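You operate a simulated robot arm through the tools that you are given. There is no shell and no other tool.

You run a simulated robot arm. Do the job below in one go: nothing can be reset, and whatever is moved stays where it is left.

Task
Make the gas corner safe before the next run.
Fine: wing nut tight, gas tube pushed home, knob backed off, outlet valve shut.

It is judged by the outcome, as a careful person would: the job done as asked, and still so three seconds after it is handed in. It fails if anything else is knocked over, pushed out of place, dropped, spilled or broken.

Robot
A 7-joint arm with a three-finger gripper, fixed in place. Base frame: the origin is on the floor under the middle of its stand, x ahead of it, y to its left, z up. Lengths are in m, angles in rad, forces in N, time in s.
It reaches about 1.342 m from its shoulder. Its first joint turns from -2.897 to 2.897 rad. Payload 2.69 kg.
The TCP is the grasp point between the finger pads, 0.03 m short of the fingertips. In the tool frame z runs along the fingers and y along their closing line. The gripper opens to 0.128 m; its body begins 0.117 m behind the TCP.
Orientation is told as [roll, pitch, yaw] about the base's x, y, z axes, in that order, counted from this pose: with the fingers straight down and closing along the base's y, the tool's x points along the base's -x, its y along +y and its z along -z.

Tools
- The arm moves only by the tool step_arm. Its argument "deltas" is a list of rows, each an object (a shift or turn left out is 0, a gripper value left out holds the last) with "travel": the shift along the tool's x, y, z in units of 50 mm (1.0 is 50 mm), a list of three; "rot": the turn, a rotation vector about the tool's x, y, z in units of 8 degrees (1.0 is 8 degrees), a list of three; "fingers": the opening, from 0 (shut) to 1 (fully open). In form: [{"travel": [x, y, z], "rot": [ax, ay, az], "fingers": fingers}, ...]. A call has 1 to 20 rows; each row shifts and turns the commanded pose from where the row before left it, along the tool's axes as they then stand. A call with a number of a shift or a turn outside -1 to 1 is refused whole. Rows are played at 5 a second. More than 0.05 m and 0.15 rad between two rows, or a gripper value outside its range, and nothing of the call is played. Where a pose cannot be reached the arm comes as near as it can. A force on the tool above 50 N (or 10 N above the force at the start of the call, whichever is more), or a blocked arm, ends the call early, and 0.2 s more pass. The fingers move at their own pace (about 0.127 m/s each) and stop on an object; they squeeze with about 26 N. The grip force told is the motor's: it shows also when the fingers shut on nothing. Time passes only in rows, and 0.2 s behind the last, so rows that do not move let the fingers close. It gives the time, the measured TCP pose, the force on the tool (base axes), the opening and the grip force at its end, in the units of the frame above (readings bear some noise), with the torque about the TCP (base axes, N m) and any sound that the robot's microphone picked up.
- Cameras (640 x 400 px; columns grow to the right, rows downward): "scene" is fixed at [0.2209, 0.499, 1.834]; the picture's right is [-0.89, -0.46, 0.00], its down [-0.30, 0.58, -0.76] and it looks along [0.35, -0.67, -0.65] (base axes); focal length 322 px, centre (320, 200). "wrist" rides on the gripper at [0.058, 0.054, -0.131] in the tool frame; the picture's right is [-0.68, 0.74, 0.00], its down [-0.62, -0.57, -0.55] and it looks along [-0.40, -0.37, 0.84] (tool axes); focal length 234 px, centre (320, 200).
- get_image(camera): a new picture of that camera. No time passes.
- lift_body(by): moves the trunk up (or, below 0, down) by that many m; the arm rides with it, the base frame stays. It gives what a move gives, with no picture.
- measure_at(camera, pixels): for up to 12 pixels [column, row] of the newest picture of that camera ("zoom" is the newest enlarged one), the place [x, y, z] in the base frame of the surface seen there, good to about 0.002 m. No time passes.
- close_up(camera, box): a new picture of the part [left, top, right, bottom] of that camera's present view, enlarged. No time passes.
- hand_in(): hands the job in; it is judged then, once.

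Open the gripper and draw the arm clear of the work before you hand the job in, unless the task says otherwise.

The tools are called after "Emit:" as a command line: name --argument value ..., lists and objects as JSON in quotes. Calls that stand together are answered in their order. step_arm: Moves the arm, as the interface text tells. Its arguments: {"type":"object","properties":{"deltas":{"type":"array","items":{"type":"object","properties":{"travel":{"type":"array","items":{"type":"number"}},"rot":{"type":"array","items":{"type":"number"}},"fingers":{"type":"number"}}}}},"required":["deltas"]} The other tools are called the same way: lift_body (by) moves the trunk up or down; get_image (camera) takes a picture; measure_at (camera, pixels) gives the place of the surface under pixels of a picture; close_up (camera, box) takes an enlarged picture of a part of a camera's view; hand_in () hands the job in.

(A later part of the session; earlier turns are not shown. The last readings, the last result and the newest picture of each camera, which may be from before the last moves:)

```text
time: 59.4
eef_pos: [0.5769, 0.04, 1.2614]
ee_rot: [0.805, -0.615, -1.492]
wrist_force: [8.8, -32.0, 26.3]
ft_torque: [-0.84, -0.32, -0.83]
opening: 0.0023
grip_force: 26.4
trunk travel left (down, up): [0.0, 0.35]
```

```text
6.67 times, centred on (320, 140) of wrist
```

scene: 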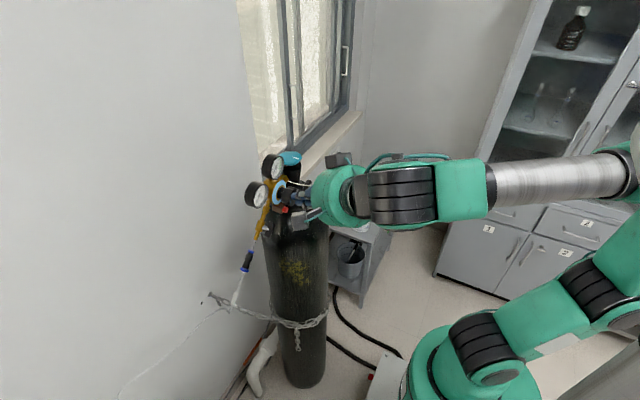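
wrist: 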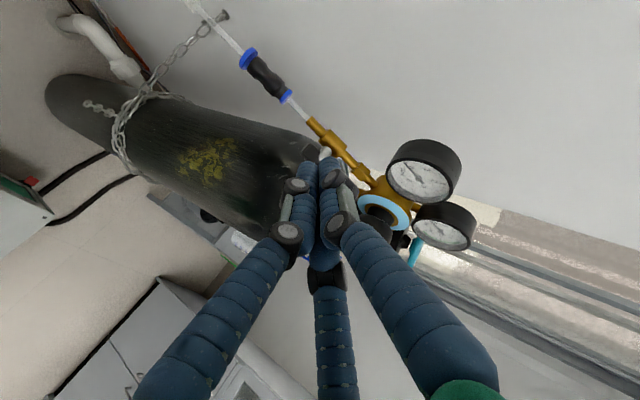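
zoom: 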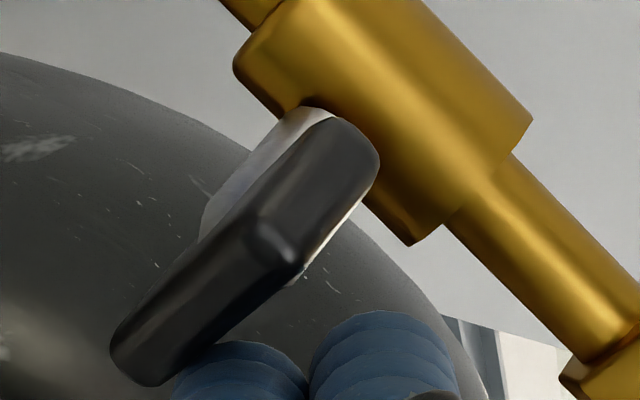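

The push meets ~42 N right away with no more motion – the lever is at its closed stop. I'll back off and retreat, then look at the result and the knob.

Emit:
step_arm --deltas '[{"travel": [-0.2, 0.016, -0.032]}, {"travel": [-0.02, 0.1, -0.3]}, {"travel": [0, 0.1, -0.6]}, {"travel": [0, 0, -0.9]}, {"travel": [0, 0, -0.9]}, {"travel": [0, 0, 0]}]'

Emit:
get_image --camera "scene"

Emit:
close_up --camera "wrist" --box '[260, 90, 420, 220]'

Emit:
close_up --camera "scene" --box '[246, 180, 310, 240]'

```text
time: 60.8
eef_pos: [0.4815, 0.0878, 1.349]
ee_rot: [0.803, -0.618, -1.487]
wrist_force: [0.0, 0.4, 0.2]
ft_torque: [0.03, -0.03, 0.06]
opening: 0.0021
grip_force: 25.8
trunk travel left (down, up): [0.0, 0.35]
```

```text
taken
```

scene: 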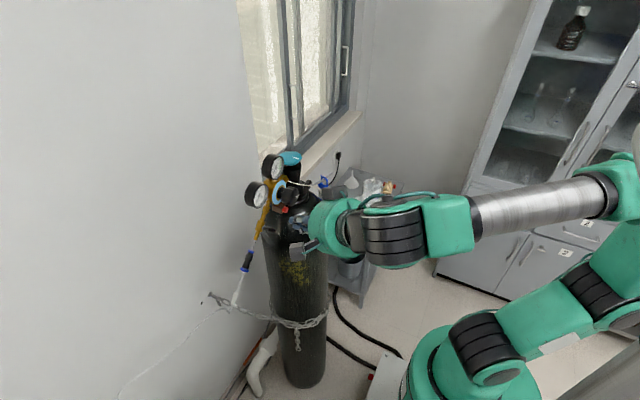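

```text
3.08 times, centred on (340, 155) of wrist
```

zoom: 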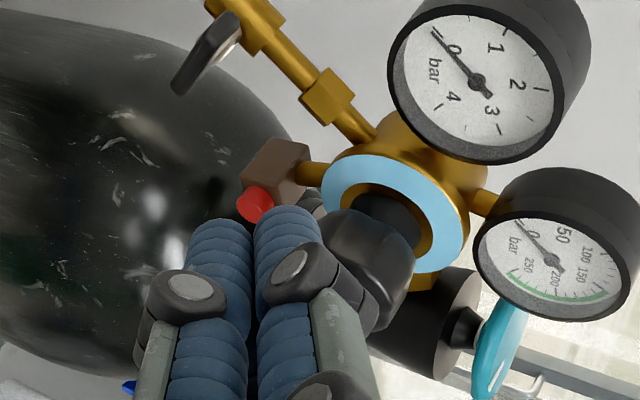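

```text
6.67 times, centred on (278, 210) of scene
```

zoom: 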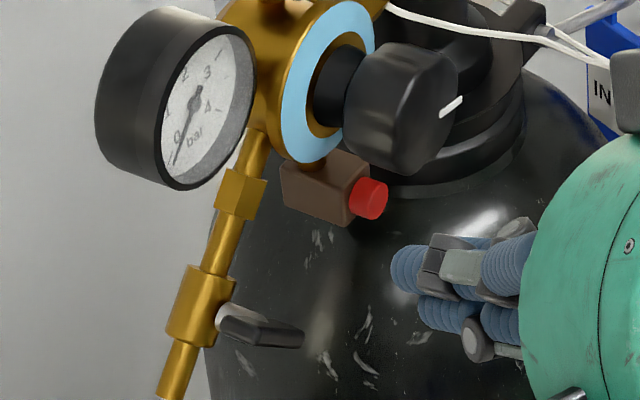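

The lever now sits crosswise to the pipe (shut). Next, the regulator knob: zooming to measure its geometry and how far it stands off the bonnet.

Emit:
close_up --camera "scene" --box '[272, 180, 304, 208]'

Emit:
measure_at --camera "zoom" --pixels '[[330, 120], [400, 80], [470, 110], [500, 180], [450, 250], [380, 290], [300, 200], [420, 180], [220, 150], [120, 200], [190, 90], [480, 150]]'

```text
14.29 times, centred on (288, 194) of scene
```

zoom: 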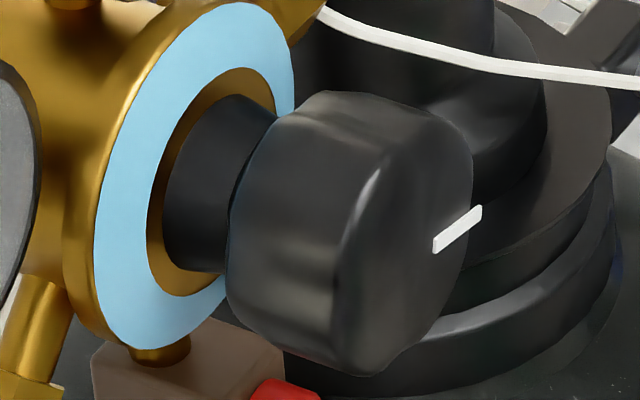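

```text
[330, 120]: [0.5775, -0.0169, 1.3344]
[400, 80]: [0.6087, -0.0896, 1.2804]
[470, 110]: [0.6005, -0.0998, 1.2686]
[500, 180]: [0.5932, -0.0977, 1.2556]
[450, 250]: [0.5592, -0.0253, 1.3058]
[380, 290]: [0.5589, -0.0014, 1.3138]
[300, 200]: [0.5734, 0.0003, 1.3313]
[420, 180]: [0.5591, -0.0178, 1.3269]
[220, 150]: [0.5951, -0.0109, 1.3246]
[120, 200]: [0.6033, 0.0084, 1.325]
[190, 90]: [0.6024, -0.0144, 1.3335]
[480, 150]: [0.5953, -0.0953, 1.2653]
```

The knob's front face is flat at x≈0.559. I'll measure more ring and rim points to pin down the axis centre.

Emit:
measure_at --camera "zoom" --pixels '[[100, 240], [140, 335], [200, 325], [245, 12], [285, 75], [160, 65], [260, 120], [240, 250], [250, 320], [340, 365], [360, 100], [455, 130]]'

```text
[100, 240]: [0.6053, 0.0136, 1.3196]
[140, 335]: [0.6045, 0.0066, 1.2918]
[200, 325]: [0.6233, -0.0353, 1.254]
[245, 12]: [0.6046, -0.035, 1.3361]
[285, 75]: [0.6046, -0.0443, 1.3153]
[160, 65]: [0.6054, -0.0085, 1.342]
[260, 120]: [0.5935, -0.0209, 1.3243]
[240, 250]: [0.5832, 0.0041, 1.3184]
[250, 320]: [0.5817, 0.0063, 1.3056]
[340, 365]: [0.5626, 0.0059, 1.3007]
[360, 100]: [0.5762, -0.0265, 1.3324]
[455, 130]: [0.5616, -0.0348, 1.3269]
```

Axis centre comes out at about y −0.014, z 1.312 with knob radius ~24 mm. I'll check the white cord's position, since a finger may pass near it.

Emit:
measure_at --camera "zoom" --pixels '[[330, 14], [360, 28], [400, 43], [440, 54], [500, 66], [560, 75], [620, 81], [310, 395], [275, 385], [150, 350], [500, 40], [540, 90]]'

Emit:
close_up --camera "scene" --box '[240, 150, 304, 200]'

Emit:
measure_at --camera "zoom" --pixels '[[270, 150], [330, 110], [290, 220], [150, 330], [100, 400], [200, 360], [380, 140], [400, 60]]'

```text
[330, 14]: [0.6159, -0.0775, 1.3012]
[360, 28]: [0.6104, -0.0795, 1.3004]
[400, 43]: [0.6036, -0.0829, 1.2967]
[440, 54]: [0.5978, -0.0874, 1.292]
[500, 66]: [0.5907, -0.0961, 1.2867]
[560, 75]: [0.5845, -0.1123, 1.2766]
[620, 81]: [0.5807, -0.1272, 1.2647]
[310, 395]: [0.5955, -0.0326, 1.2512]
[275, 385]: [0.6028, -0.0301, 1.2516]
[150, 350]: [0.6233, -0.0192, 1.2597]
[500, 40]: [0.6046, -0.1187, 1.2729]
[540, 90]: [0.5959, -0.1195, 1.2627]
```

```text
8.00 times, centred on (272, 175) of scene
```

zoom: 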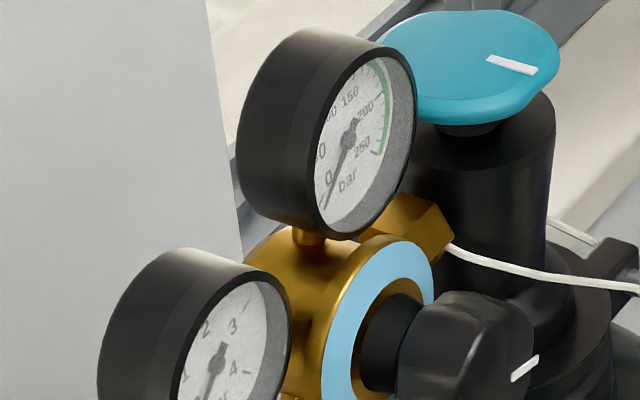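

```text
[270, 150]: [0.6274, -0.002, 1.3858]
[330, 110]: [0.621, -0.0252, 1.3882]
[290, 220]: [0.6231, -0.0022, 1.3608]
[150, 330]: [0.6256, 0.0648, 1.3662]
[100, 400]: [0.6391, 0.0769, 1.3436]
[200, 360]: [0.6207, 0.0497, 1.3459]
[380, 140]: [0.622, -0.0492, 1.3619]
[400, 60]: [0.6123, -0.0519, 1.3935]
```

The cord is clear of the finger sweep (y ≤ −0.075). Now I reorient to a near-forward pose (15° down), fingers open ~65 mm, and line up in front of the knob.

Emit:
step_arm --deltas '[{"travel": [0, 0, -0.5], "fingers": 0.52}, {"rot": [-0.752, 0.059, -0.268]}, {"rot": [-0.752, 0.059, -0.268]}, {"rot": [-0.752, 0.059, -0.268]}, {"rot": [-0.752, 0.059, -0.268]}, {"rot": [-0.752, 0.059, -0.268]}, {"travel": [0, 0, 0]}]'

```text
time: 62.4
eef_pos: [0.4636, 0.0948, 1.3627]
ee_rot: [1.221, -0.753, -1.317]
wrist_force: [0.2, 0.1, -0.3]
ft_torque: [0.0, 0.01, 0.03]
opening: 0.0667
grip_force: 0.1
trunk travel left (down, up): [0.0, 0.35]
```

Orientation as intended. Moving in front of the knob.

Emit:
step_arm --deltas '[{"travel": [-0.403, -0.623, 0]}, {"travel": [-0.403, -0.623, 0]}, {"travel": [-0.403, -0.623, 0.2]}, {"travel": [0, 0, 0.5]}, {"travel": [0, 0, 0]}]'

Emit:
get_image --camera "wrist"

Emit:
get_image --camera "scene"

```text
time: 63.6
eef_pos: [0.4947, -0.0129, 1.3312]
ee_rot: [1.22, -0.754, -1.315]
wrist_force: [0.5, 0.0, 0.4]
ft_torque: [0.01, 0.01, -0.04]
opening: 0.0667
grip_force: 0.0
out of reach, approached as far as the arm can: row 3
trunk travel left (down, up): [0.0, 0.35]
```

```text
taken
```

wrist: 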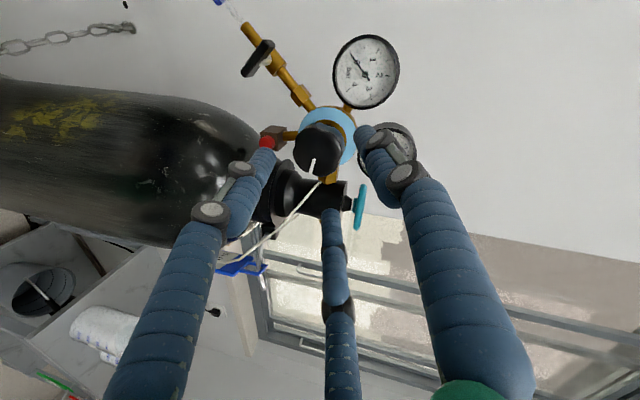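

```text
taken
```

scene: 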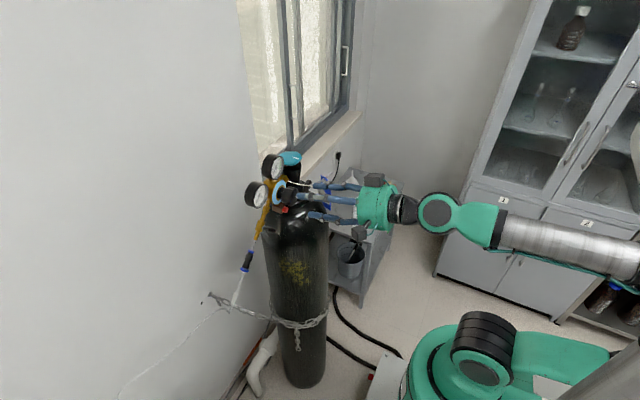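

The knob is centred between the fingertips around (319,147) in the wrist view. Zooming to verify alignment before moving in.

Emit:
close_up --camera "wrist" --box '[270, 95, 370, 195]'

Emit:
close_up --camera "scene" --box '[260, 170, 340, 230]'

```text
4.00 times, centred on (320, 145) of wrist
```

zoom: 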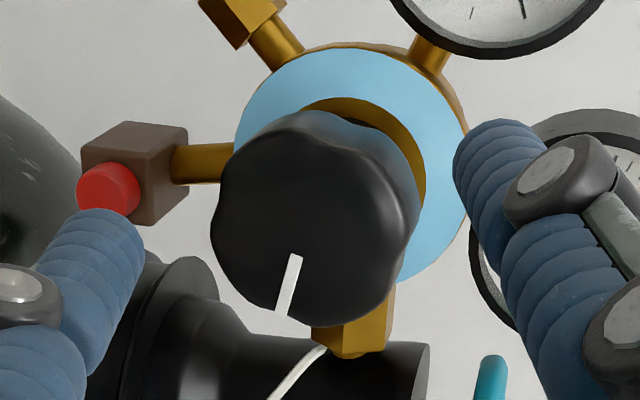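

```text
6.67 times, centred on (300, 200) of scene
```

zoom: 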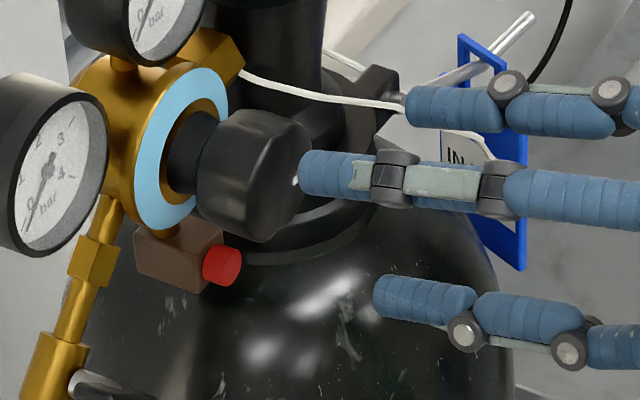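

Alignment is within ~2 mm. Advancing 67 mm so that the fingers straddle the knob, tips staying short of the bonnet ring.

Emit:
step_arm --deltas '[{"travel": [0, 0, 0.35]}, {"travel": [0, 0, 0.35]}, {"travel": [0, 0, 0.35]}, {"travel": [0, 0, 0.3]}, {"travel": [0, 0, 0]}]'

Emit:
close_up --camera "wrist" --box '[260, 110, 380, 220]'

Emit:
close_up --camera "scene" --box '[260, 170, 340, 230]'

```text
time: 64.8
eef_pos: [0.558, -0.0125, 1.3134]
ee_rot: [1.219, -0.751, -1.315]
wrist_force: [-0.6, -0.3, 0.0]
ft_torque: [0.0, -0.02, -0.02]
opening: 0.0664
grip_force: 0.1
trunk travel left (down, up): [0.0, 0.35]
```

```text
3.64 times, centred on (320, 165) of wrist
```

zoom: 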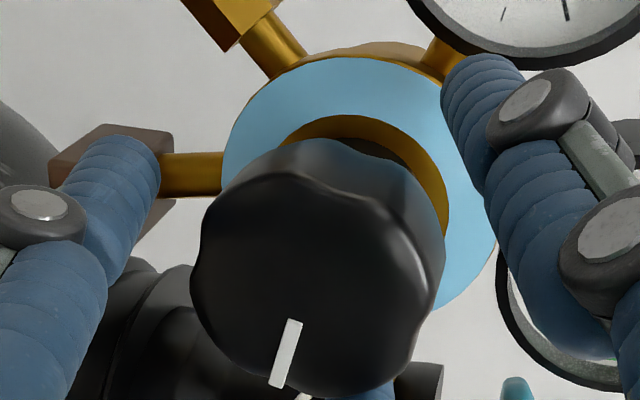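

```text
6.67 times, centred on (300, 200) of scene
```

zoom: 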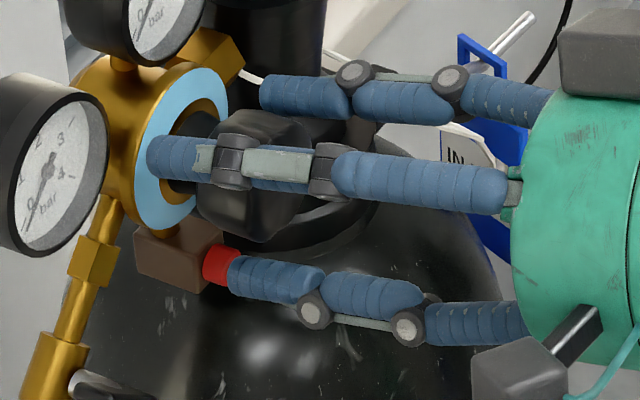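

Fingers straddle the knob with no contact. Closing to grip.

Emit:
step_arm --deltas '[{"fingers": 0.3}, {"fingers": 0.1}, {"fingers": 0}, {"fingers": 0}, {"fingers": 0}]'

Emit:
close_up --camera "wrist" --box '[260, 110, 380, 220]'

```text
time: 66.0
eef_pos: [0.5573, -0.0139, 1.3148]
ee_rot: [1.222, -0.751, -1.318]
wrist_force: [1.2, -18.9, 2.7]
ft_torque: [-0.07, -0.39, -0.38]
opening: 0.0479
grip_force: 26.0
trunk travel left (down, up): [0.0, 0.35]
```

```text
3.64 times, centred on (320, 165) of wrist
```

zoom: 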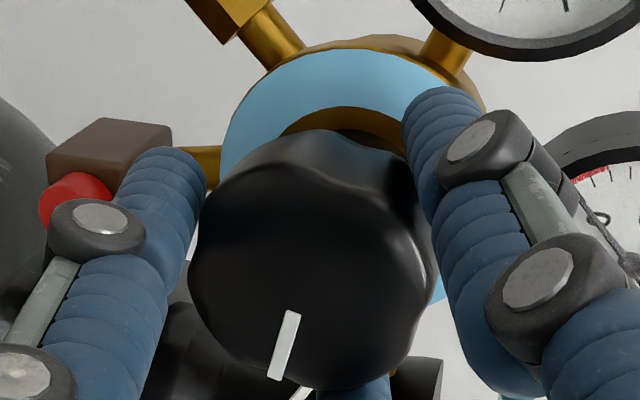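

Gripped at 48 mm opening; the side load of −19 N in y says the knob sits ~2 mm more to −y, so I shift slightly and make a first small counter-clockwise turn.

Emit:
step_arm --deltas '[{"travel": [-0.028, -0.028, 0]}, {"rot": [0, 0, -0.5]}, {"rot": [0, 0, -0.5]}, {"rot": [0, 0, -0.5]}, {"rot": [0, 0, 0]}]'

Emit:
close_up --camera "wrist" --box '[260, 110, 380, 220]'

```text
time: 67.2
eef_pos: [0.5575, -0.0143, 1.314]
ee_rot: [1.129, -0.943, -1.193]
wrist_force: [-7.1, -7.2, -4.9]
ft_torque: [-0.01, -0.23, -0.15]
opening: 0.0473
grip_force: 44.5
trunk travel left (down, up): [0.0, 0.35]
```

```text
3.64 times, centred on (320, 165) of wrist
```

zoom: 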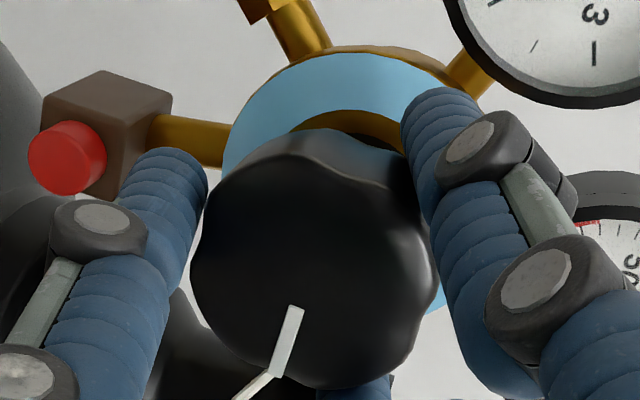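

The knob turns with the hand (mark stays in place relative to the fingers) with almost no torque. Continuing counter-clockwise.

Emit:
step_arm --deltas '[{"rot": [0, 0, -0.7]}, {"rot": [0, 0, -0.7]}, {"rot": [0, 0, -0.7]}, {"rot": [0, 0, -0.7]}, {"rot": [0, 0, -0.7]}, {"rot": [0, 0, -0.7]}, {"rot": [0, 0, 0]}]'

Emit:
close_up --camera "wrist" --box '[260, 110, 380, 220]'

```text
time: 68.8
eef_pos: [0.5578, -0.0152, 1.3128]
ee_rot: [-0.031, -1.316, 0.043]
wrist_force: [7.7, -10.2, -6.3]
ft_torque: [-0.03, -0.1, 0.3]
opening: 0.0469
grip_force: 45.3
trunk travel left (down, up): [0.0, 0.35]
```

```text
3.64 times, centred on (320, 165) of wrist
```

zoom: 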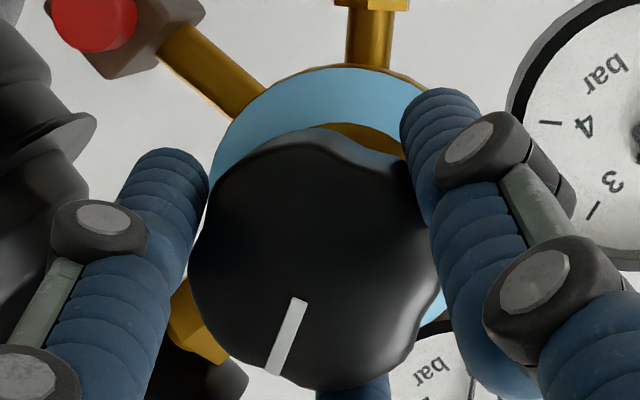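

Still turning freely, now about 45° turned. Continuing another ~77°.

Emit:
step_arm --deltas '[{"rot": [0, 0, -0.8]}, {"rot": [0, 0, -0.8]}, {"rot": [0, 0, -0.8]}, {"rot": [0, 0, -0.8]}, {"rot": [0, 0, -0.8]}, {"rot": [0, 0, -0.8]}, {"rot": [0, 0, -0.8]}, {"rot": [0, 0, -0.8]}, {"rot": [0, 0, -0.8]}, {"rot": [0, 0, -0.8]}, {"rot": [0, 0, -0.8]}, {"rot": [0, 0, -0.8]}, {"rot": [0, 0, 0]}]'

Emit:
close_up --camera "wrist" --box '[260, 110, 380, 220]'

```text
time: 71.6
eef_pos: [0.5582, -0.0149, 1.3135]
ee_rot: [-1.31, -0.215, 1.523]
wrist_force: [1.2, -6.1, -5.4]
ft_torque: [0.73, -0.08, 0.16]
opening: 0.0473
grip_force: 45.2
trunk travel left (down, up): [0.0, 0.35]
```

```text
3.64 times, centred on (320, 165) of wrist
```

zoom: 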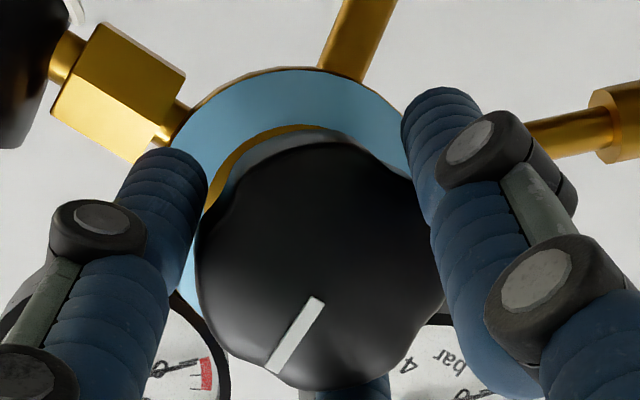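

Torque about the axis has risen to 0.73 N·m and the mark lags by ~10° relative to the hand – the knob seems to have reached its counter-clockwise end. I'll test a little further.

Emit:
step_arm --deltas '[{"rot": [0, 0, -0.6]}, {"rot": [0, 0, 0]}]'

Emit:
close_up --camera "wrist" --box '[260, 110, 380, 220]'

```text
time: 72.2
eef_pos: [0.5581, -0.0147, 1.314]
ee_rot: [-1.314, -0.135, 1.546]
wrist_force: [3.0, -4.3, -4.9]
ft_torque: [0.65, -0.23, 0.04]
opening: 0.0475
grip_force: 45.4
trunk travel left (down, up): [0.0, 0.35]
```

```text
3.64 times, centred on (320, 165) of wrist
```

zoom: 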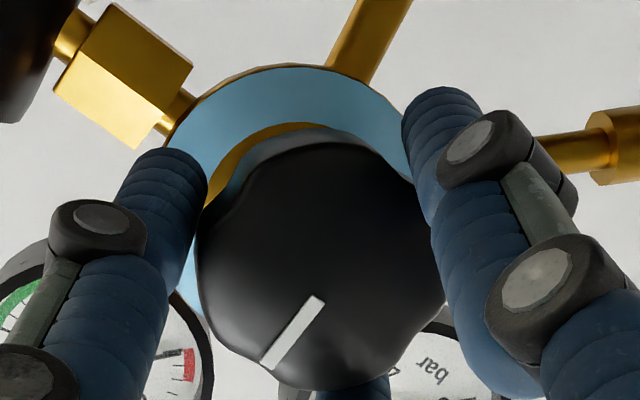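

The last 5° was all slip at 0.65 N·m, so the knob is at its backed-off end. Releasing and retreating straight back.

Emit:
step_arm --deltas '[{"fingers": 0.52}, {"fingers": 0.52}, {"travel": [0, 0, -0.4]}, {"travel": [0, 0, -0.5]}, {"travel": [0, 0, -0.6]}, {"travel": [0, 0, 0]}]'

Emit:
get_image --camera "wrist"

Emit:
close_up --camera "scene" --box '[260, 170, 340, 230]'

```text
time: 73.6
eef_pos: [0.4843, -0.015, 1.332]
ee_rot: [-1.316, -0.135, 1.545]
wrist_force: [-0.2, 0.2, 0.4]
ft_torque: [0.03, 0.02, 0.02]
opening: 0.0666
grip_force: 0.0
trunk travel left (down, up): [0.0, 0.35]
```

```text
taken
```

wrist: 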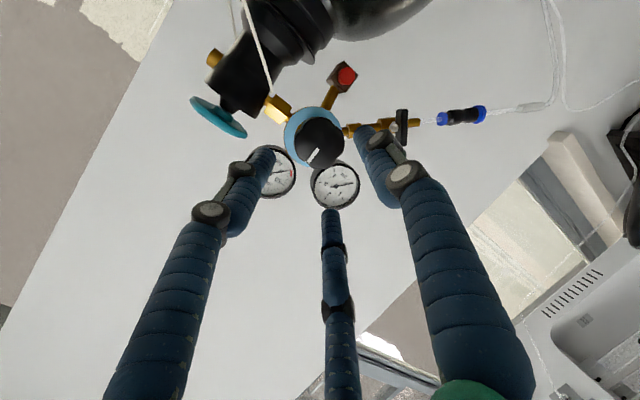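

```text
6.67 times, centred on (300, 200) of scene
```

zoom: 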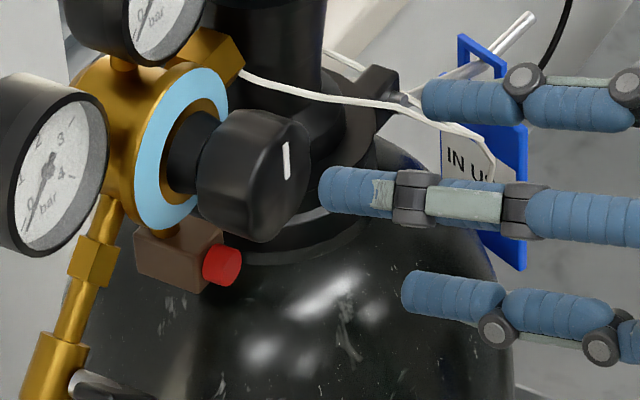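

The knob's mark has moved from 3 o'clock to exactly 12 o'clock – backed off to its end. Next is the gas tube: zooming on the connector and sleeve to measure.

Emit:
close_up --camera "scene" --box '[224, 244, 264, 274]'

Emit:
measure_at --camera "zoom" --pixels '[[410, 40], [400, 95], [375, 170], [350, 240], [345, 285], [335, 315], [330, 325], [318, 345], [310, 370], [300, 390], [350, 300], [300, 310]]'

Emit:
close_up --camera "scene" --box '[220, 270, 252, 310]'

Emit:
measure_at --camera "zoom" --pixels '[[400, 50], [385, 90], [370, 130], [350, 160], [340, 200], [325, 240], [310, 280], [300, 310], [290, 340], [280, 370]]'

```text
13.33 times, centred on (244, 259) of scene
```

zoom: 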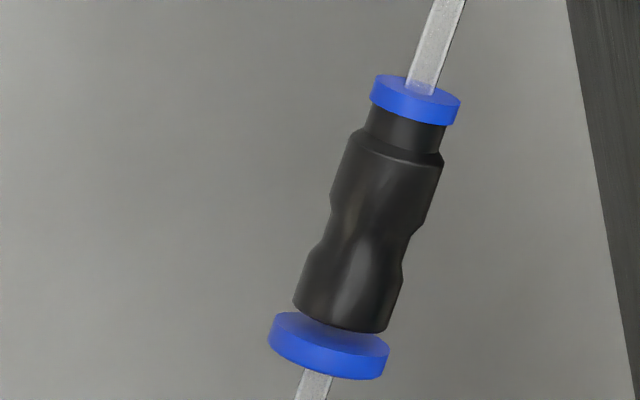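

```text
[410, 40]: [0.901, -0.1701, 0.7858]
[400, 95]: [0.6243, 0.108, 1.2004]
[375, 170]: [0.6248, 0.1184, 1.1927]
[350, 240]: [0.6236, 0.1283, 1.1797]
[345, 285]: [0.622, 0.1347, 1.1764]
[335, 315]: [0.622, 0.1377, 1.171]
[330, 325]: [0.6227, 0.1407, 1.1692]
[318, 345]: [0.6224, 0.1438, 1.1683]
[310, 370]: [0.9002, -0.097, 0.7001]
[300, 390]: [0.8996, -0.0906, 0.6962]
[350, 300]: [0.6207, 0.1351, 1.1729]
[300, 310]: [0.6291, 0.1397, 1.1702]
```

```text
10.00 times, centred on (236, 290) of scene
```

zoom: 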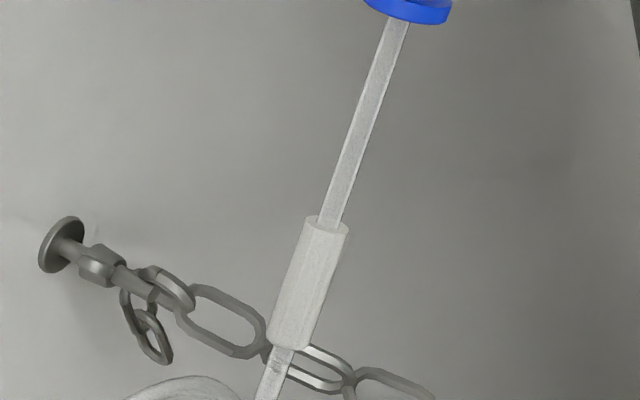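

```text
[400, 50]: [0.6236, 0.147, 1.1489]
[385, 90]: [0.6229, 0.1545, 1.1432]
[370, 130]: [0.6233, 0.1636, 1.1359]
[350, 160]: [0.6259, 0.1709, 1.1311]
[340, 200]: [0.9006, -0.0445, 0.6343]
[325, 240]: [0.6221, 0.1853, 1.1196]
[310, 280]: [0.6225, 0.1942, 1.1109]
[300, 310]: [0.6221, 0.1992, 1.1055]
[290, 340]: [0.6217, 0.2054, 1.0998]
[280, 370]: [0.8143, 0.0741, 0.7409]
```

Everything measured: connector axis runs along (0, 0.707, −0.707) at x≈0.625; sleeve centre about (0.625, 0.191, 1.107), ~11 mm thick, 34 mm long; the blue disc stands off the body. I'll roll the hand back to the earlier +45° roll, in place.

Emit:
step_arm --deltas '[{"travel": [0, 0, -0.4], "rot": [0, 0, 1]}, {"rot": [0, 0, 1]}, {"rot": [0, 0, 1]}, {"rot": [0, 0, 1]}, {"rot": [0, 0, 1]}, {"rot": [0, 0, 1]}, {"rot": [0, 0, 1]}, {"rot": [0, 0, 1]}, {"rot": [0, 0, 1]}, {"rot": [0, 0, 1]}, {"rot": [0, 0, 1]}, {"rot": [0, 0, 1]}, {"rot": [0, 0, 1]}, {"rot": [0, 0, 1]}, {"rot": [0, 0, 1]}, {"rot": [0, 0, 0.9]}, {"travel": [0, 0, 0]}]'

```text
time: 77.2
eef_pos: [0.465, -0.0157, 1.3376]
ee_rot: [1.221, -0.747, -1.318]
wrist_force: [0.9, -0.6, 0.0]
ft_torque: [0.0, 0.0, 0.01]
opening: 0.0664
grip_force: 0.3
trunk travel left (down, up): [0.0, 0.35]
```

Roll restored. Now moving left in free space, then turning the hand to point perpendicular to the tube (from upper-left front).

Emit:
step_arm --deltas '[{"travel": [0.705, 0.55, -0.02]}, {"travel": [0.705, 0.55, -0.02]}, {"travel": [0.705, 0.55, -0.02]}, {"travel": [0.705, 0.55, -0.02]}, {"travel": [0.705, 0.55, -0.02]}, {"travel": [0.705, 0.55, -0.02]}, {"rot": [0.857, -0.249, 0.103]}, {"rot": [0.857, -0.249, 0.103]}, {"rot": [0.857, -0.249, 0.103]}, {"rot": [0.857, -0.249, 0.103]}, {"rot": [0.857, -0.249, 0.103]}, {"travel": [0, 0, 0]}]'

Emit:
get_image --camera "wrist"

Emit:
get_image --camera "scene"

```text
time: 79.8
eef_pos: [0.4346, 0.2043, 1.3172]
ee_rot: [0.76, -0.775, -1.492]
wrist_force: [-0.3, 0.5, -0.5]
ft_torque: [0.01, -0.02, -0.04]
opening: 0.0666
grip_force: 0.0
out of reach, approached as far as the arm can: row 1, 2
trunk travel left (down, up): [0.0, 0.35]
```

```text
taken
```

wrist: 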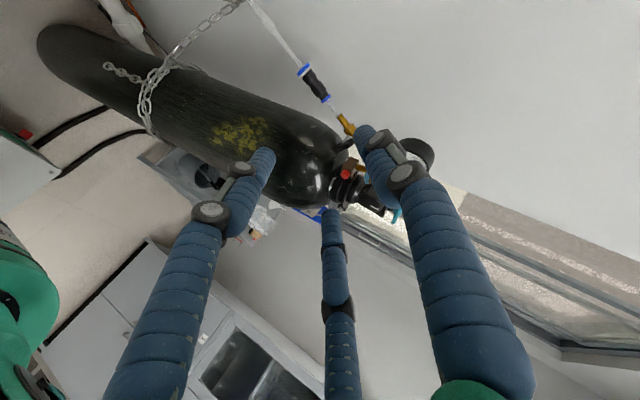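

```text
taken
```

scene: 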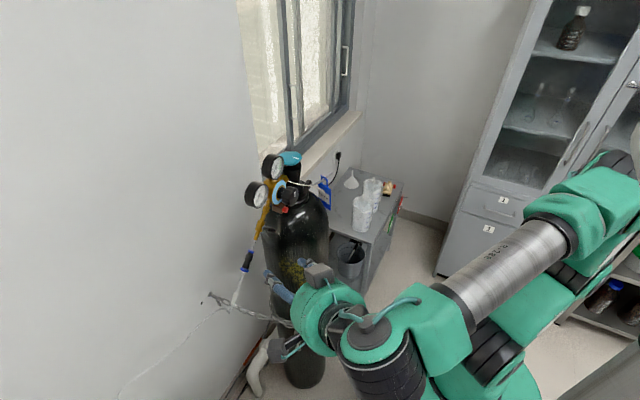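

Pose is close to the intended one. Moving to a stand-off 90 mm before the sleeve.

Emit:
step_arm --deltas '[{"travel": [0.875, 0.153, 0]}, {"travel": [0.875, 0.153, 0]}, {"travel": [0.875, 0.153, 0]}, {"travel": [0, 0, 0.8]}, {"travel": [0, 0, 0.8]}, {"travel": [0, 0, 0.8]}, {"travel": [0, 0, 0.6]}, {"travel": [0, 0, 0]}]'

Emit:
get_image --camera "wrist"

Emit:
get_image --camera "scene"

```text
time: 81.6
eef_pos: [0.5518, 0.2412, 1.1572]
ee_rot: [0.76, -0.775, -1.492]
wrist_force: [0.4, -0.5, 0.2]
ft_torque: [0.03, 0.0, 0.0]
opening: 0.0664
grip_force: 0.1
trunk travel left (down, up): [0.0, 0.35]
```

```text
taken
```

wrist: 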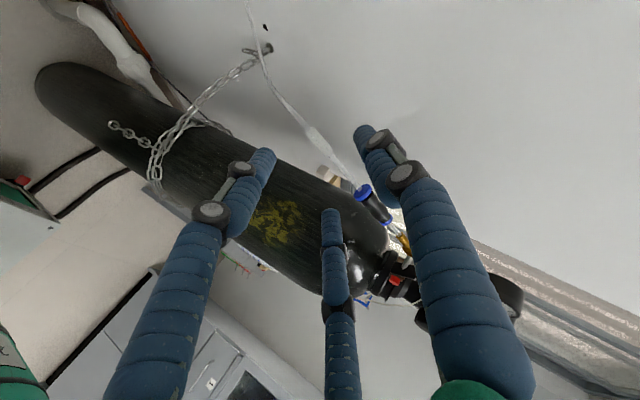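

```text
taken
```

scene: 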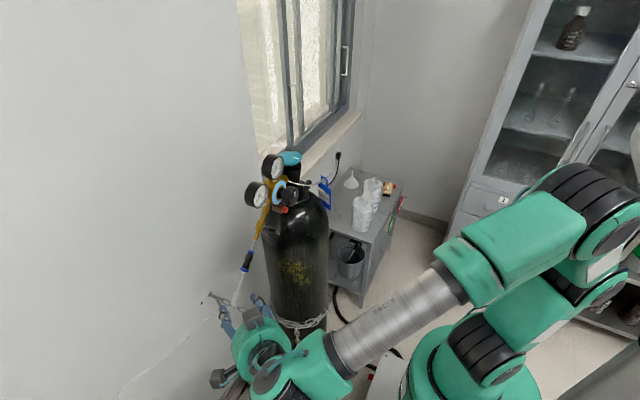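

The sleeve should project at about (319,140); zooming to verify.

Emit:
close_up --camera "wrist" --box '[260, 80, 400, 220]'

Emit:
measure_at --camera "zoom" --pixels '[[240, 100], [270, 140], [300, 180], [320, 205], [350, 240], [400, 285], [425, 310], [460, 345], [200, 60], [160, 20]]'

```text
2.86 times, centred on (330, 150) of wrist
```

zoom: 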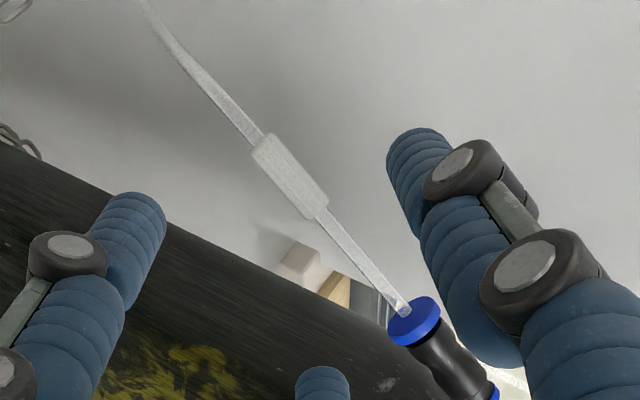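

```text
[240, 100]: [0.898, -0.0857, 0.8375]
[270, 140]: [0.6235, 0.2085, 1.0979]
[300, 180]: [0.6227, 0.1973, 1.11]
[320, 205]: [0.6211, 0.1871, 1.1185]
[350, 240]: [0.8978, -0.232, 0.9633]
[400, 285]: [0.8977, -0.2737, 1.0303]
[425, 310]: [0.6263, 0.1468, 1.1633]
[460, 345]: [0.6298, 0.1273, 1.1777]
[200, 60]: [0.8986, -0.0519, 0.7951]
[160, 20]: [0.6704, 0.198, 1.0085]
```

The sleeve centre projects at (319.5,141), matching the plan. Advancing 90 mm to bring the sleeve between the fingers.

Emit:
step_arm --deltas '[{"travel": [0, 0, 0.45]}, {"travel": [0, 0, 0.45]}, {"travel": [0, 0, 0.45]}, {"travel": [0, 0, 0.45]}, {"travel": [0, 0, 0]}]'

Emit:
close_up --camera "wrist" --box '[250, 110, 410, 240]'

Emit:
close_up --camera "scene" --box '[210, 240, 274, 310]'

```text
time: 82.8
eef_pos: [0.6176, 0.2031, 1.1129]
ee_rot: [0.762, -0.774, -1.492]
wrist_force: [-0.1, 0.2, 0.1]
ft_torque: [-0.01, 0.0, 0.03]
opening: 0.0666
grip_force: 0.1
trunk travel left (down, up): [0.0, 0.35]
```

```text
3.08 times, centred on (330, 175) of wrist
```

zoom: 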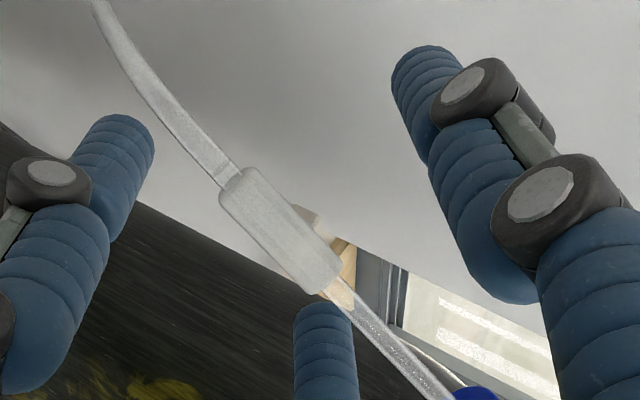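

```text
5.71 times, centred on (242, 275) of scene
```

zoom: 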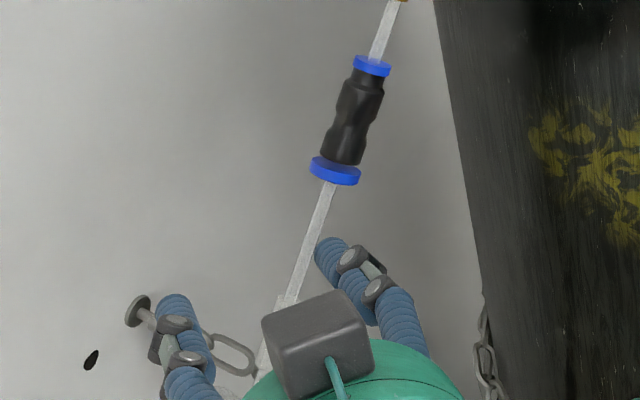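

The sleeve sits centrally between the fingers; I'm ~5 mm too far along it, so I shift back 5 mm and close gently.

Emit:
step_arm --deltas '[{"travel": [-0.1, 0, 0]}, {"fingers": 0.3}, {"fingers": 0.15}, {"fingers": 0}, {"fingers": 0}, {"fingers": 0}]'

Emit:
close_up --camera "wrist" --box '[250, 110, 410, 240]'

Emit:
close_up --camera "scene" --box '[210, 240, 274, 310]'

```text
time: 84.2
eef_pos: [0.6159, 0.1968, 1.1138]
ee_rot: [0.758, -0.776, -1.492]
wrist_force: [-23.3, -22.7, -23.2]
ft_torque: [0.24, 0.24, -0.61]
opening: 0.0296
grip_force: 26.0
trunk travel left (down, up): [0.0, 0.35]
```

```text
3.08 times, centred on (330, 175) of wrist
```

zoom: 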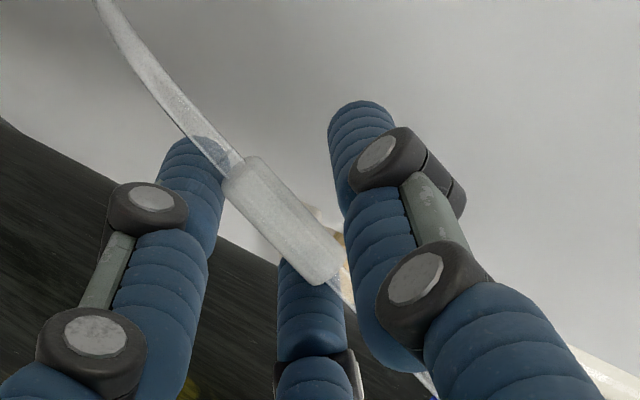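

```text
5.71 times, centred on (242, 275) of scene
```

zoom: 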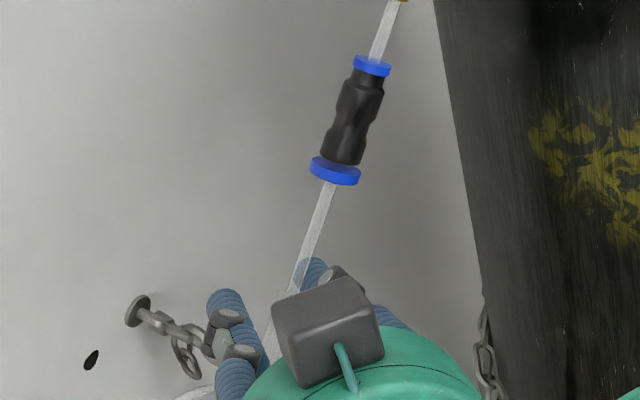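

Two fingers press on one side (≈40 N along −tool y) while the third isn't touching: with three jaws a bar sits ~5 mm off-centre. I shift the hand −4 mm along tool y to balance the grip.

Emit:
step_arm --deltas '[{"travel": [0, -0.04, 0]}, {"travel": [0, -0.04, 0]}, {"travel": [0, 0, 0]}, {"travel": [0, 0, 0]}]'

Emit:
close_up --camera "wrist" --box '[250, 110, 410, 240]'

```text
time: 85.2
eef_pos: [0.6166, 0.1958, 1.1141]
ee_rot: [0.764, -0.775, -1.491]
wrist_force: [4.1, -10.8, -11.5]
ft_torque: [0.14, -0.13, -0.05]
opening: 0.0294
grip_force: 25.4
trunk travel left (down, up): [0.0, 0.35]
```

```text
3.08 times, centred on (330, 175) of wrist
```

zoom: 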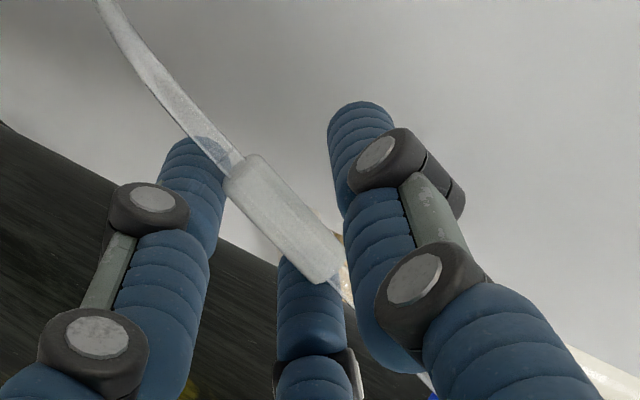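

The load has eased to ~16 N but finger 1 still isn't on the sleeve. Shifting a further −4 mm along tool y.

Emit:
step_arm --deltas '[{"travel": [0, -0.04, 0]}, {"travel": [0, -0.04, 0]}, {"travel": [0, 0, 0]}, {"travel": [0, 0, 0]}]'

Emit:
close_up --camera "wrist" --box '[250, 110, 410, 240]'

```text
time: 86.2
eef_pos: [0.6125, 0.1958, 1.1126]
ee_rot: [0.762, -0.775, -1.492]
wrist_force: [6.0, 4.2, 3.4]
ft_torque: [-0.26, 0.19, 0.34]
opening: 0.0173
grip_force: 42.7
trunk travel left (down, up): [0.0, 0.35]
```

```text
3.08 times, centred on (330, 175) of wrist
```

zoom: 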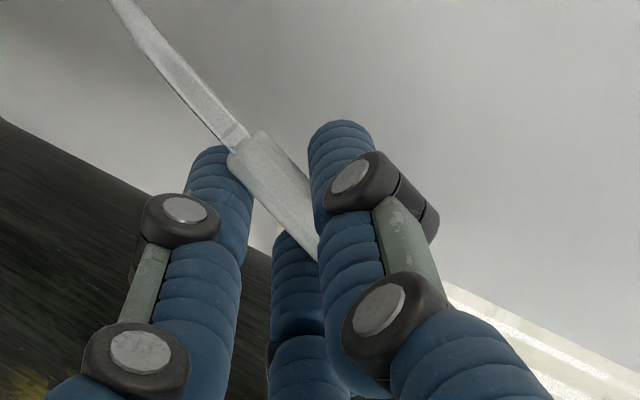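

Now gripped on all three sides (opening 17 mm, grip 43 N, net force ~8 N). Pushing the tube up along the connector axis in 2 mm steps.

Emit:
step_arm --deltas '[{"travel": [-0.04, 0, -0.002]}, {"travel": [-0.04, 0, -0.002]}, {"travel": [-0.04, 0, -0.002]}, {"travel": [0, 0, 0]}]'

Emit:
close_up --camera "scene" --box '[224, 240, 264, 280]'

Emit:
close_up --camera "wrist" --box '[250, 110, 410, 240]'

```text
time: 87.2
eef_pos: [0.6128, 0.1911, 1.1159]
ee_rot: [0.762, -0.777, -1.493]
wrist_force: [10.4, 7.7, 7.5]
ft_torque: [-0.31, 0.12, 0.4]
opening: 0.0172
grip_force: 42.6
trunk travel left (down, up): [0.0, 0.35]
```

```text
10.00 times, centred on (244, 260) of scene
```

zoom: 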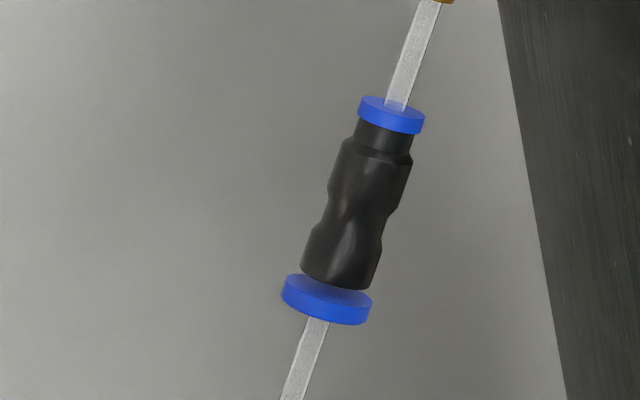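

```text
3.08 times, centred on (330, 175) of wrist
```

zoom: 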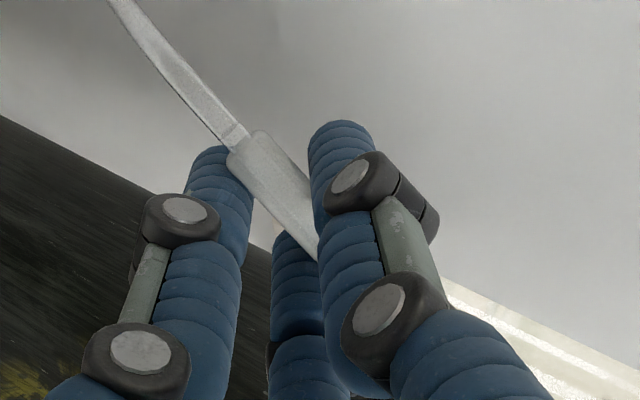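

The sleeve/tube slid ~6 mm in with hardly any axial force while the blue disc stayed put, so the tube really does slide into the fitting. Continuing in.

Emit:
step_arm --deltas '[{"travel": [-0.05, 0, -0.002]}, {"travel": [-0.05, 0, -0.002]}, {"travel": [-0.05, 0, -0.002]}, {"travel": [-0.05, 0, -0.002]}, {"travel": [0, 0, 0]}]'

Emit:
close_up --camera "scene" --box '[224, 240, 264, 280]'

Emit:
close_up --camera "wrist" --box '[250, 110, 410, 240]'

```text
time: 88.4
eef_pos: [0.6124, 0.1828, 1.1234]
ee_rot: [0.763, -0.775, -1.493]
wrist_force: [7.7, 10.8, 10.8]
ft_torque: [-0.3, 0.17, 0.42]
opening: 0.0169
grip_force: 42.8
trunk travel left (down, up): [0.0, 0.35]
```

```text
10.00 times, centred on (244, 260) of scene
```

zoom: 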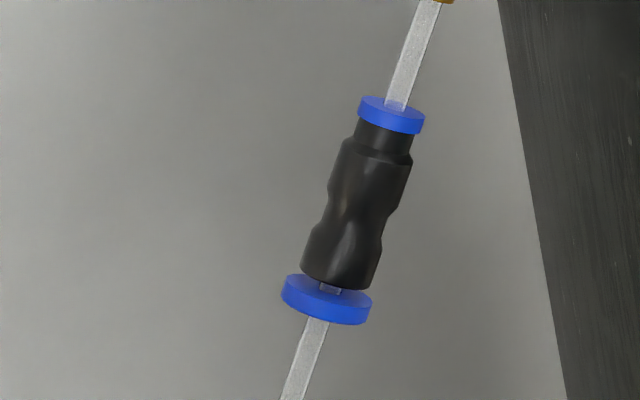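

```text
3.08 times, centred on (330, 175) of wrist
```

zoom: 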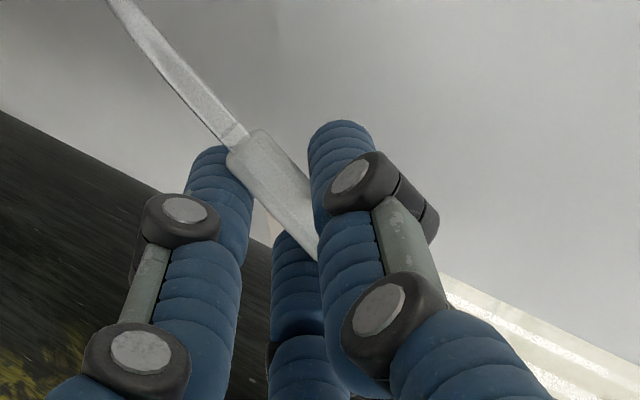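

The tube's end now shows passing from the blue disc toward the body at (330,287) – it was not inside the body before. Continuing to push in.

Emit:
step_arm --deltas '[{"travel": [-0.05, 0, -0.002]}, {"travel": [-0.05, 0, -0.002]}, {"travel": [-0.05, 0, -0.002]}, {"travel": [-0.05, 0, -0.002]}, {"travel": [0, 0, 0]}]'

Emit:
close_up --camera "scene" --box '[224, 240, 264, 280]'

Emit:
close_up --camera "wrist" --box '[250, 110, 410, 240]'

```text
time: 89.6
eef_pos: [0.613, 0.1765, 1.1305]
ee_rot: [0.761, -0.774, -1.491]
wrist_force: [2.8, 8.5, 7.6]
ft_torque: [-0.26, 0.28, 0.4]
opening: 0.0169
grip_force: 42.1
trunk travel left (down, up): [0.0, 0.35]
```

```text
10.00 times, centred on (244, 260) of scene
```

zoom: 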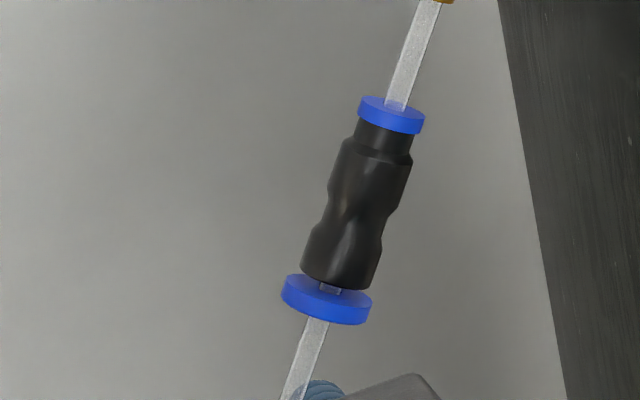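

```text
3.08 times, centred on (330, 175) of wrist
```

zoom: 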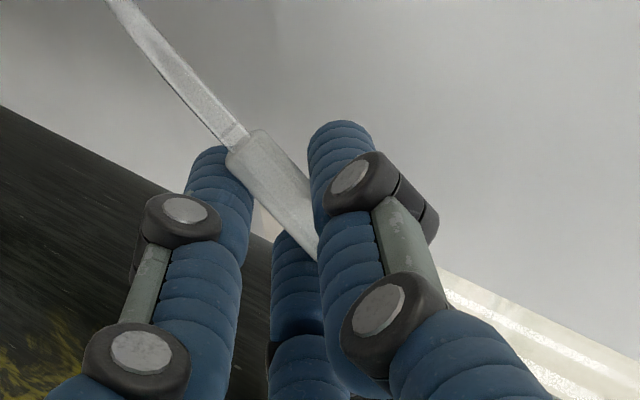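

About 26 mm in so far, still no axial resistance. Finger clearance to the disc is ~17 mm; I push 10 mm more carefully.

Emit:
step_arm --deltas '[{"travel": [-0.05, 0, -0.002]}, {"travel": [-0.05, 0, -0.002]}, {"travel": [-0.05, 0, -0.002]}, {"travel": [-0.05, 0, -0.002]}, {"travel": [0, 0, 0]}]'

Emit:
close_up --camera "scene" --box '[224, 240, 264, 280]'

Emit:
get_image --camera "wrist"

```text
time: 90.8
eef_pos: [0.6111, 0.1709, 1.137]
ee_rot: [0.76, -0.776, -1.49]
wrist_force: [-7.3, 21.0, -7.3]
ft_torque: [-0.23, 0.52, 0.56]
opening: 0.0171
grip_force: 42.4
trunk travel left (down, up): [0.0, 0.35]
```

```text
10.00 times, centred on (244, 260) of scene
```

zoom: 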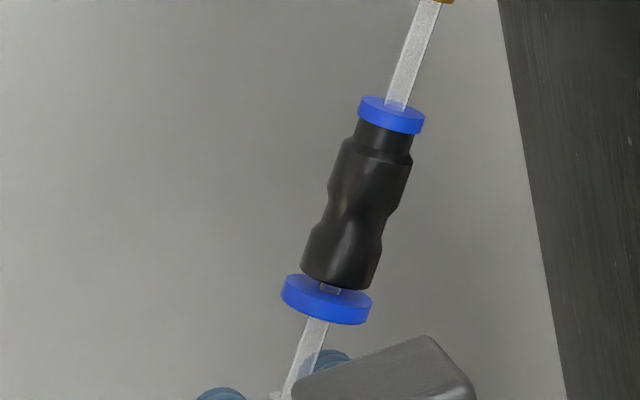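

```text
taken
```

wrist: 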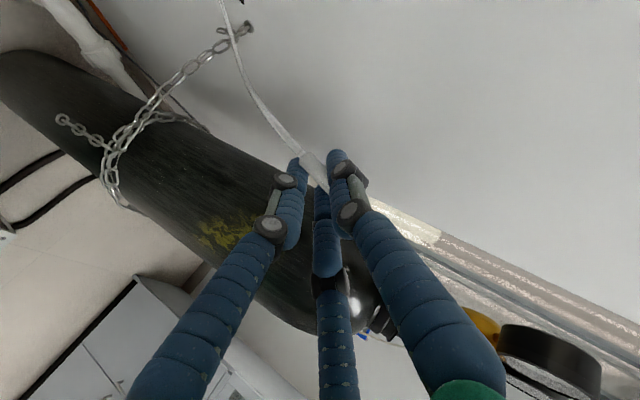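

Axial resistance is now ~20 N (8.6 of 10 mm moved). I'll push a bit more to see if it's bottomed.

Emit:
step_arm --deltas '[{"travel": [-0.03, 0, 0]}, {"travel": [-0.03, 0, 0]}, {"travel": [0, 0, 0]}]'

Emit:
close_up --camera "wrist" --box '[250, 110, 410, 240]'

Emit:
close_up --camera "scene" --box '[224, 240, 264, 280]'

```text
time: 91.6
eef_pos: [0.6128, 0.1686, 1.1375]
ee_rot: [0.759, -0.777, -1.49]
wrist_force: [-8.6, 20.7, -20.5]
ft_torque: [-0.22, 0.68, 0.67]
opening: 0.0167
grip_force: 42.5
trunk travel left (down, up): [0.0, 0.35]
```

```text
3.08 times, centred on (330, 175) of wrist
```

zoom: 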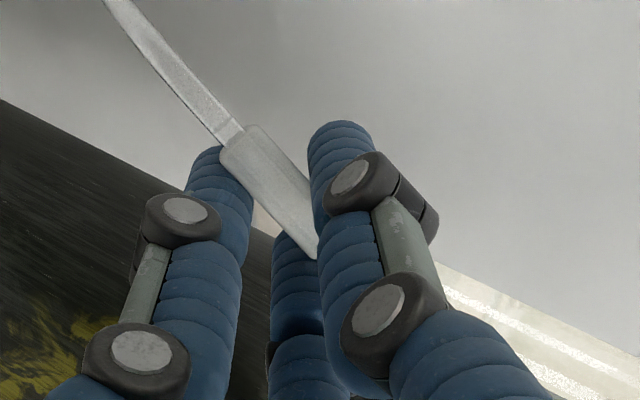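

```text
10.00 times, centred on (244, 260) of scene
```

zoom: 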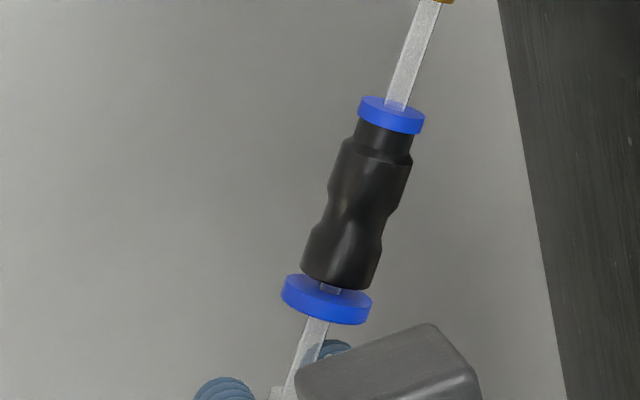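

Axial force is 29 N and the sleeve has begun slipping ~2 mm in the fingers, so the tube is against something firm. I'll record the sleeve's lower end position, push once more and compare.

Emit:
measure_at --camera "scene" --pixels '[[242, 272], [241, 276], [240, 279]]'

Emit:
close_up --camera "wrist" --box '[280, 130, 350, 190]'

Emit:
measure_at --camera "zoom" --pixels '[[230, 150], [245, 165], [265, 190], [290, 220], [210, 130], [190, 105], [300, 240], [320, 265]]'

```text
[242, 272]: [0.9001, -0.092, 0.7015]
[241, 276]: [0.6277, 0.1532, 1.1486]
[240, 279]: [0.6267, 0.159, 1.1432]
```

```text
6.67 times, centred on (315, 160) of wrist
```

zoom: 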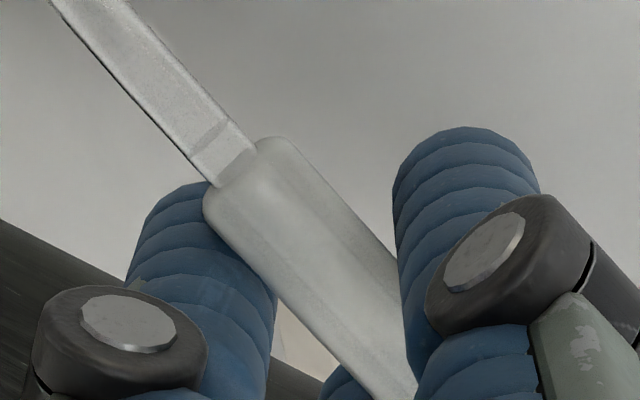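

```text
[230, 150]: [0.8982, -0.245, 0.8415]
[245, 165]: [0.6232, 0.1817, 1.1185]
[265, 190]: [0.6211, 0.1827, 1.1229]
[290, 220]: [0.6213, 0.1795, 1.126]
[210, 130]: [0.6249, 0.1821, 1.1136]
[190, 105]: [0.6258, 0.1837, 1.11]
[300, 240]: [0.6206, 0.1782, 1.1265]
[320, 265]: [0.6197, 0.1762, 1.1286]
```

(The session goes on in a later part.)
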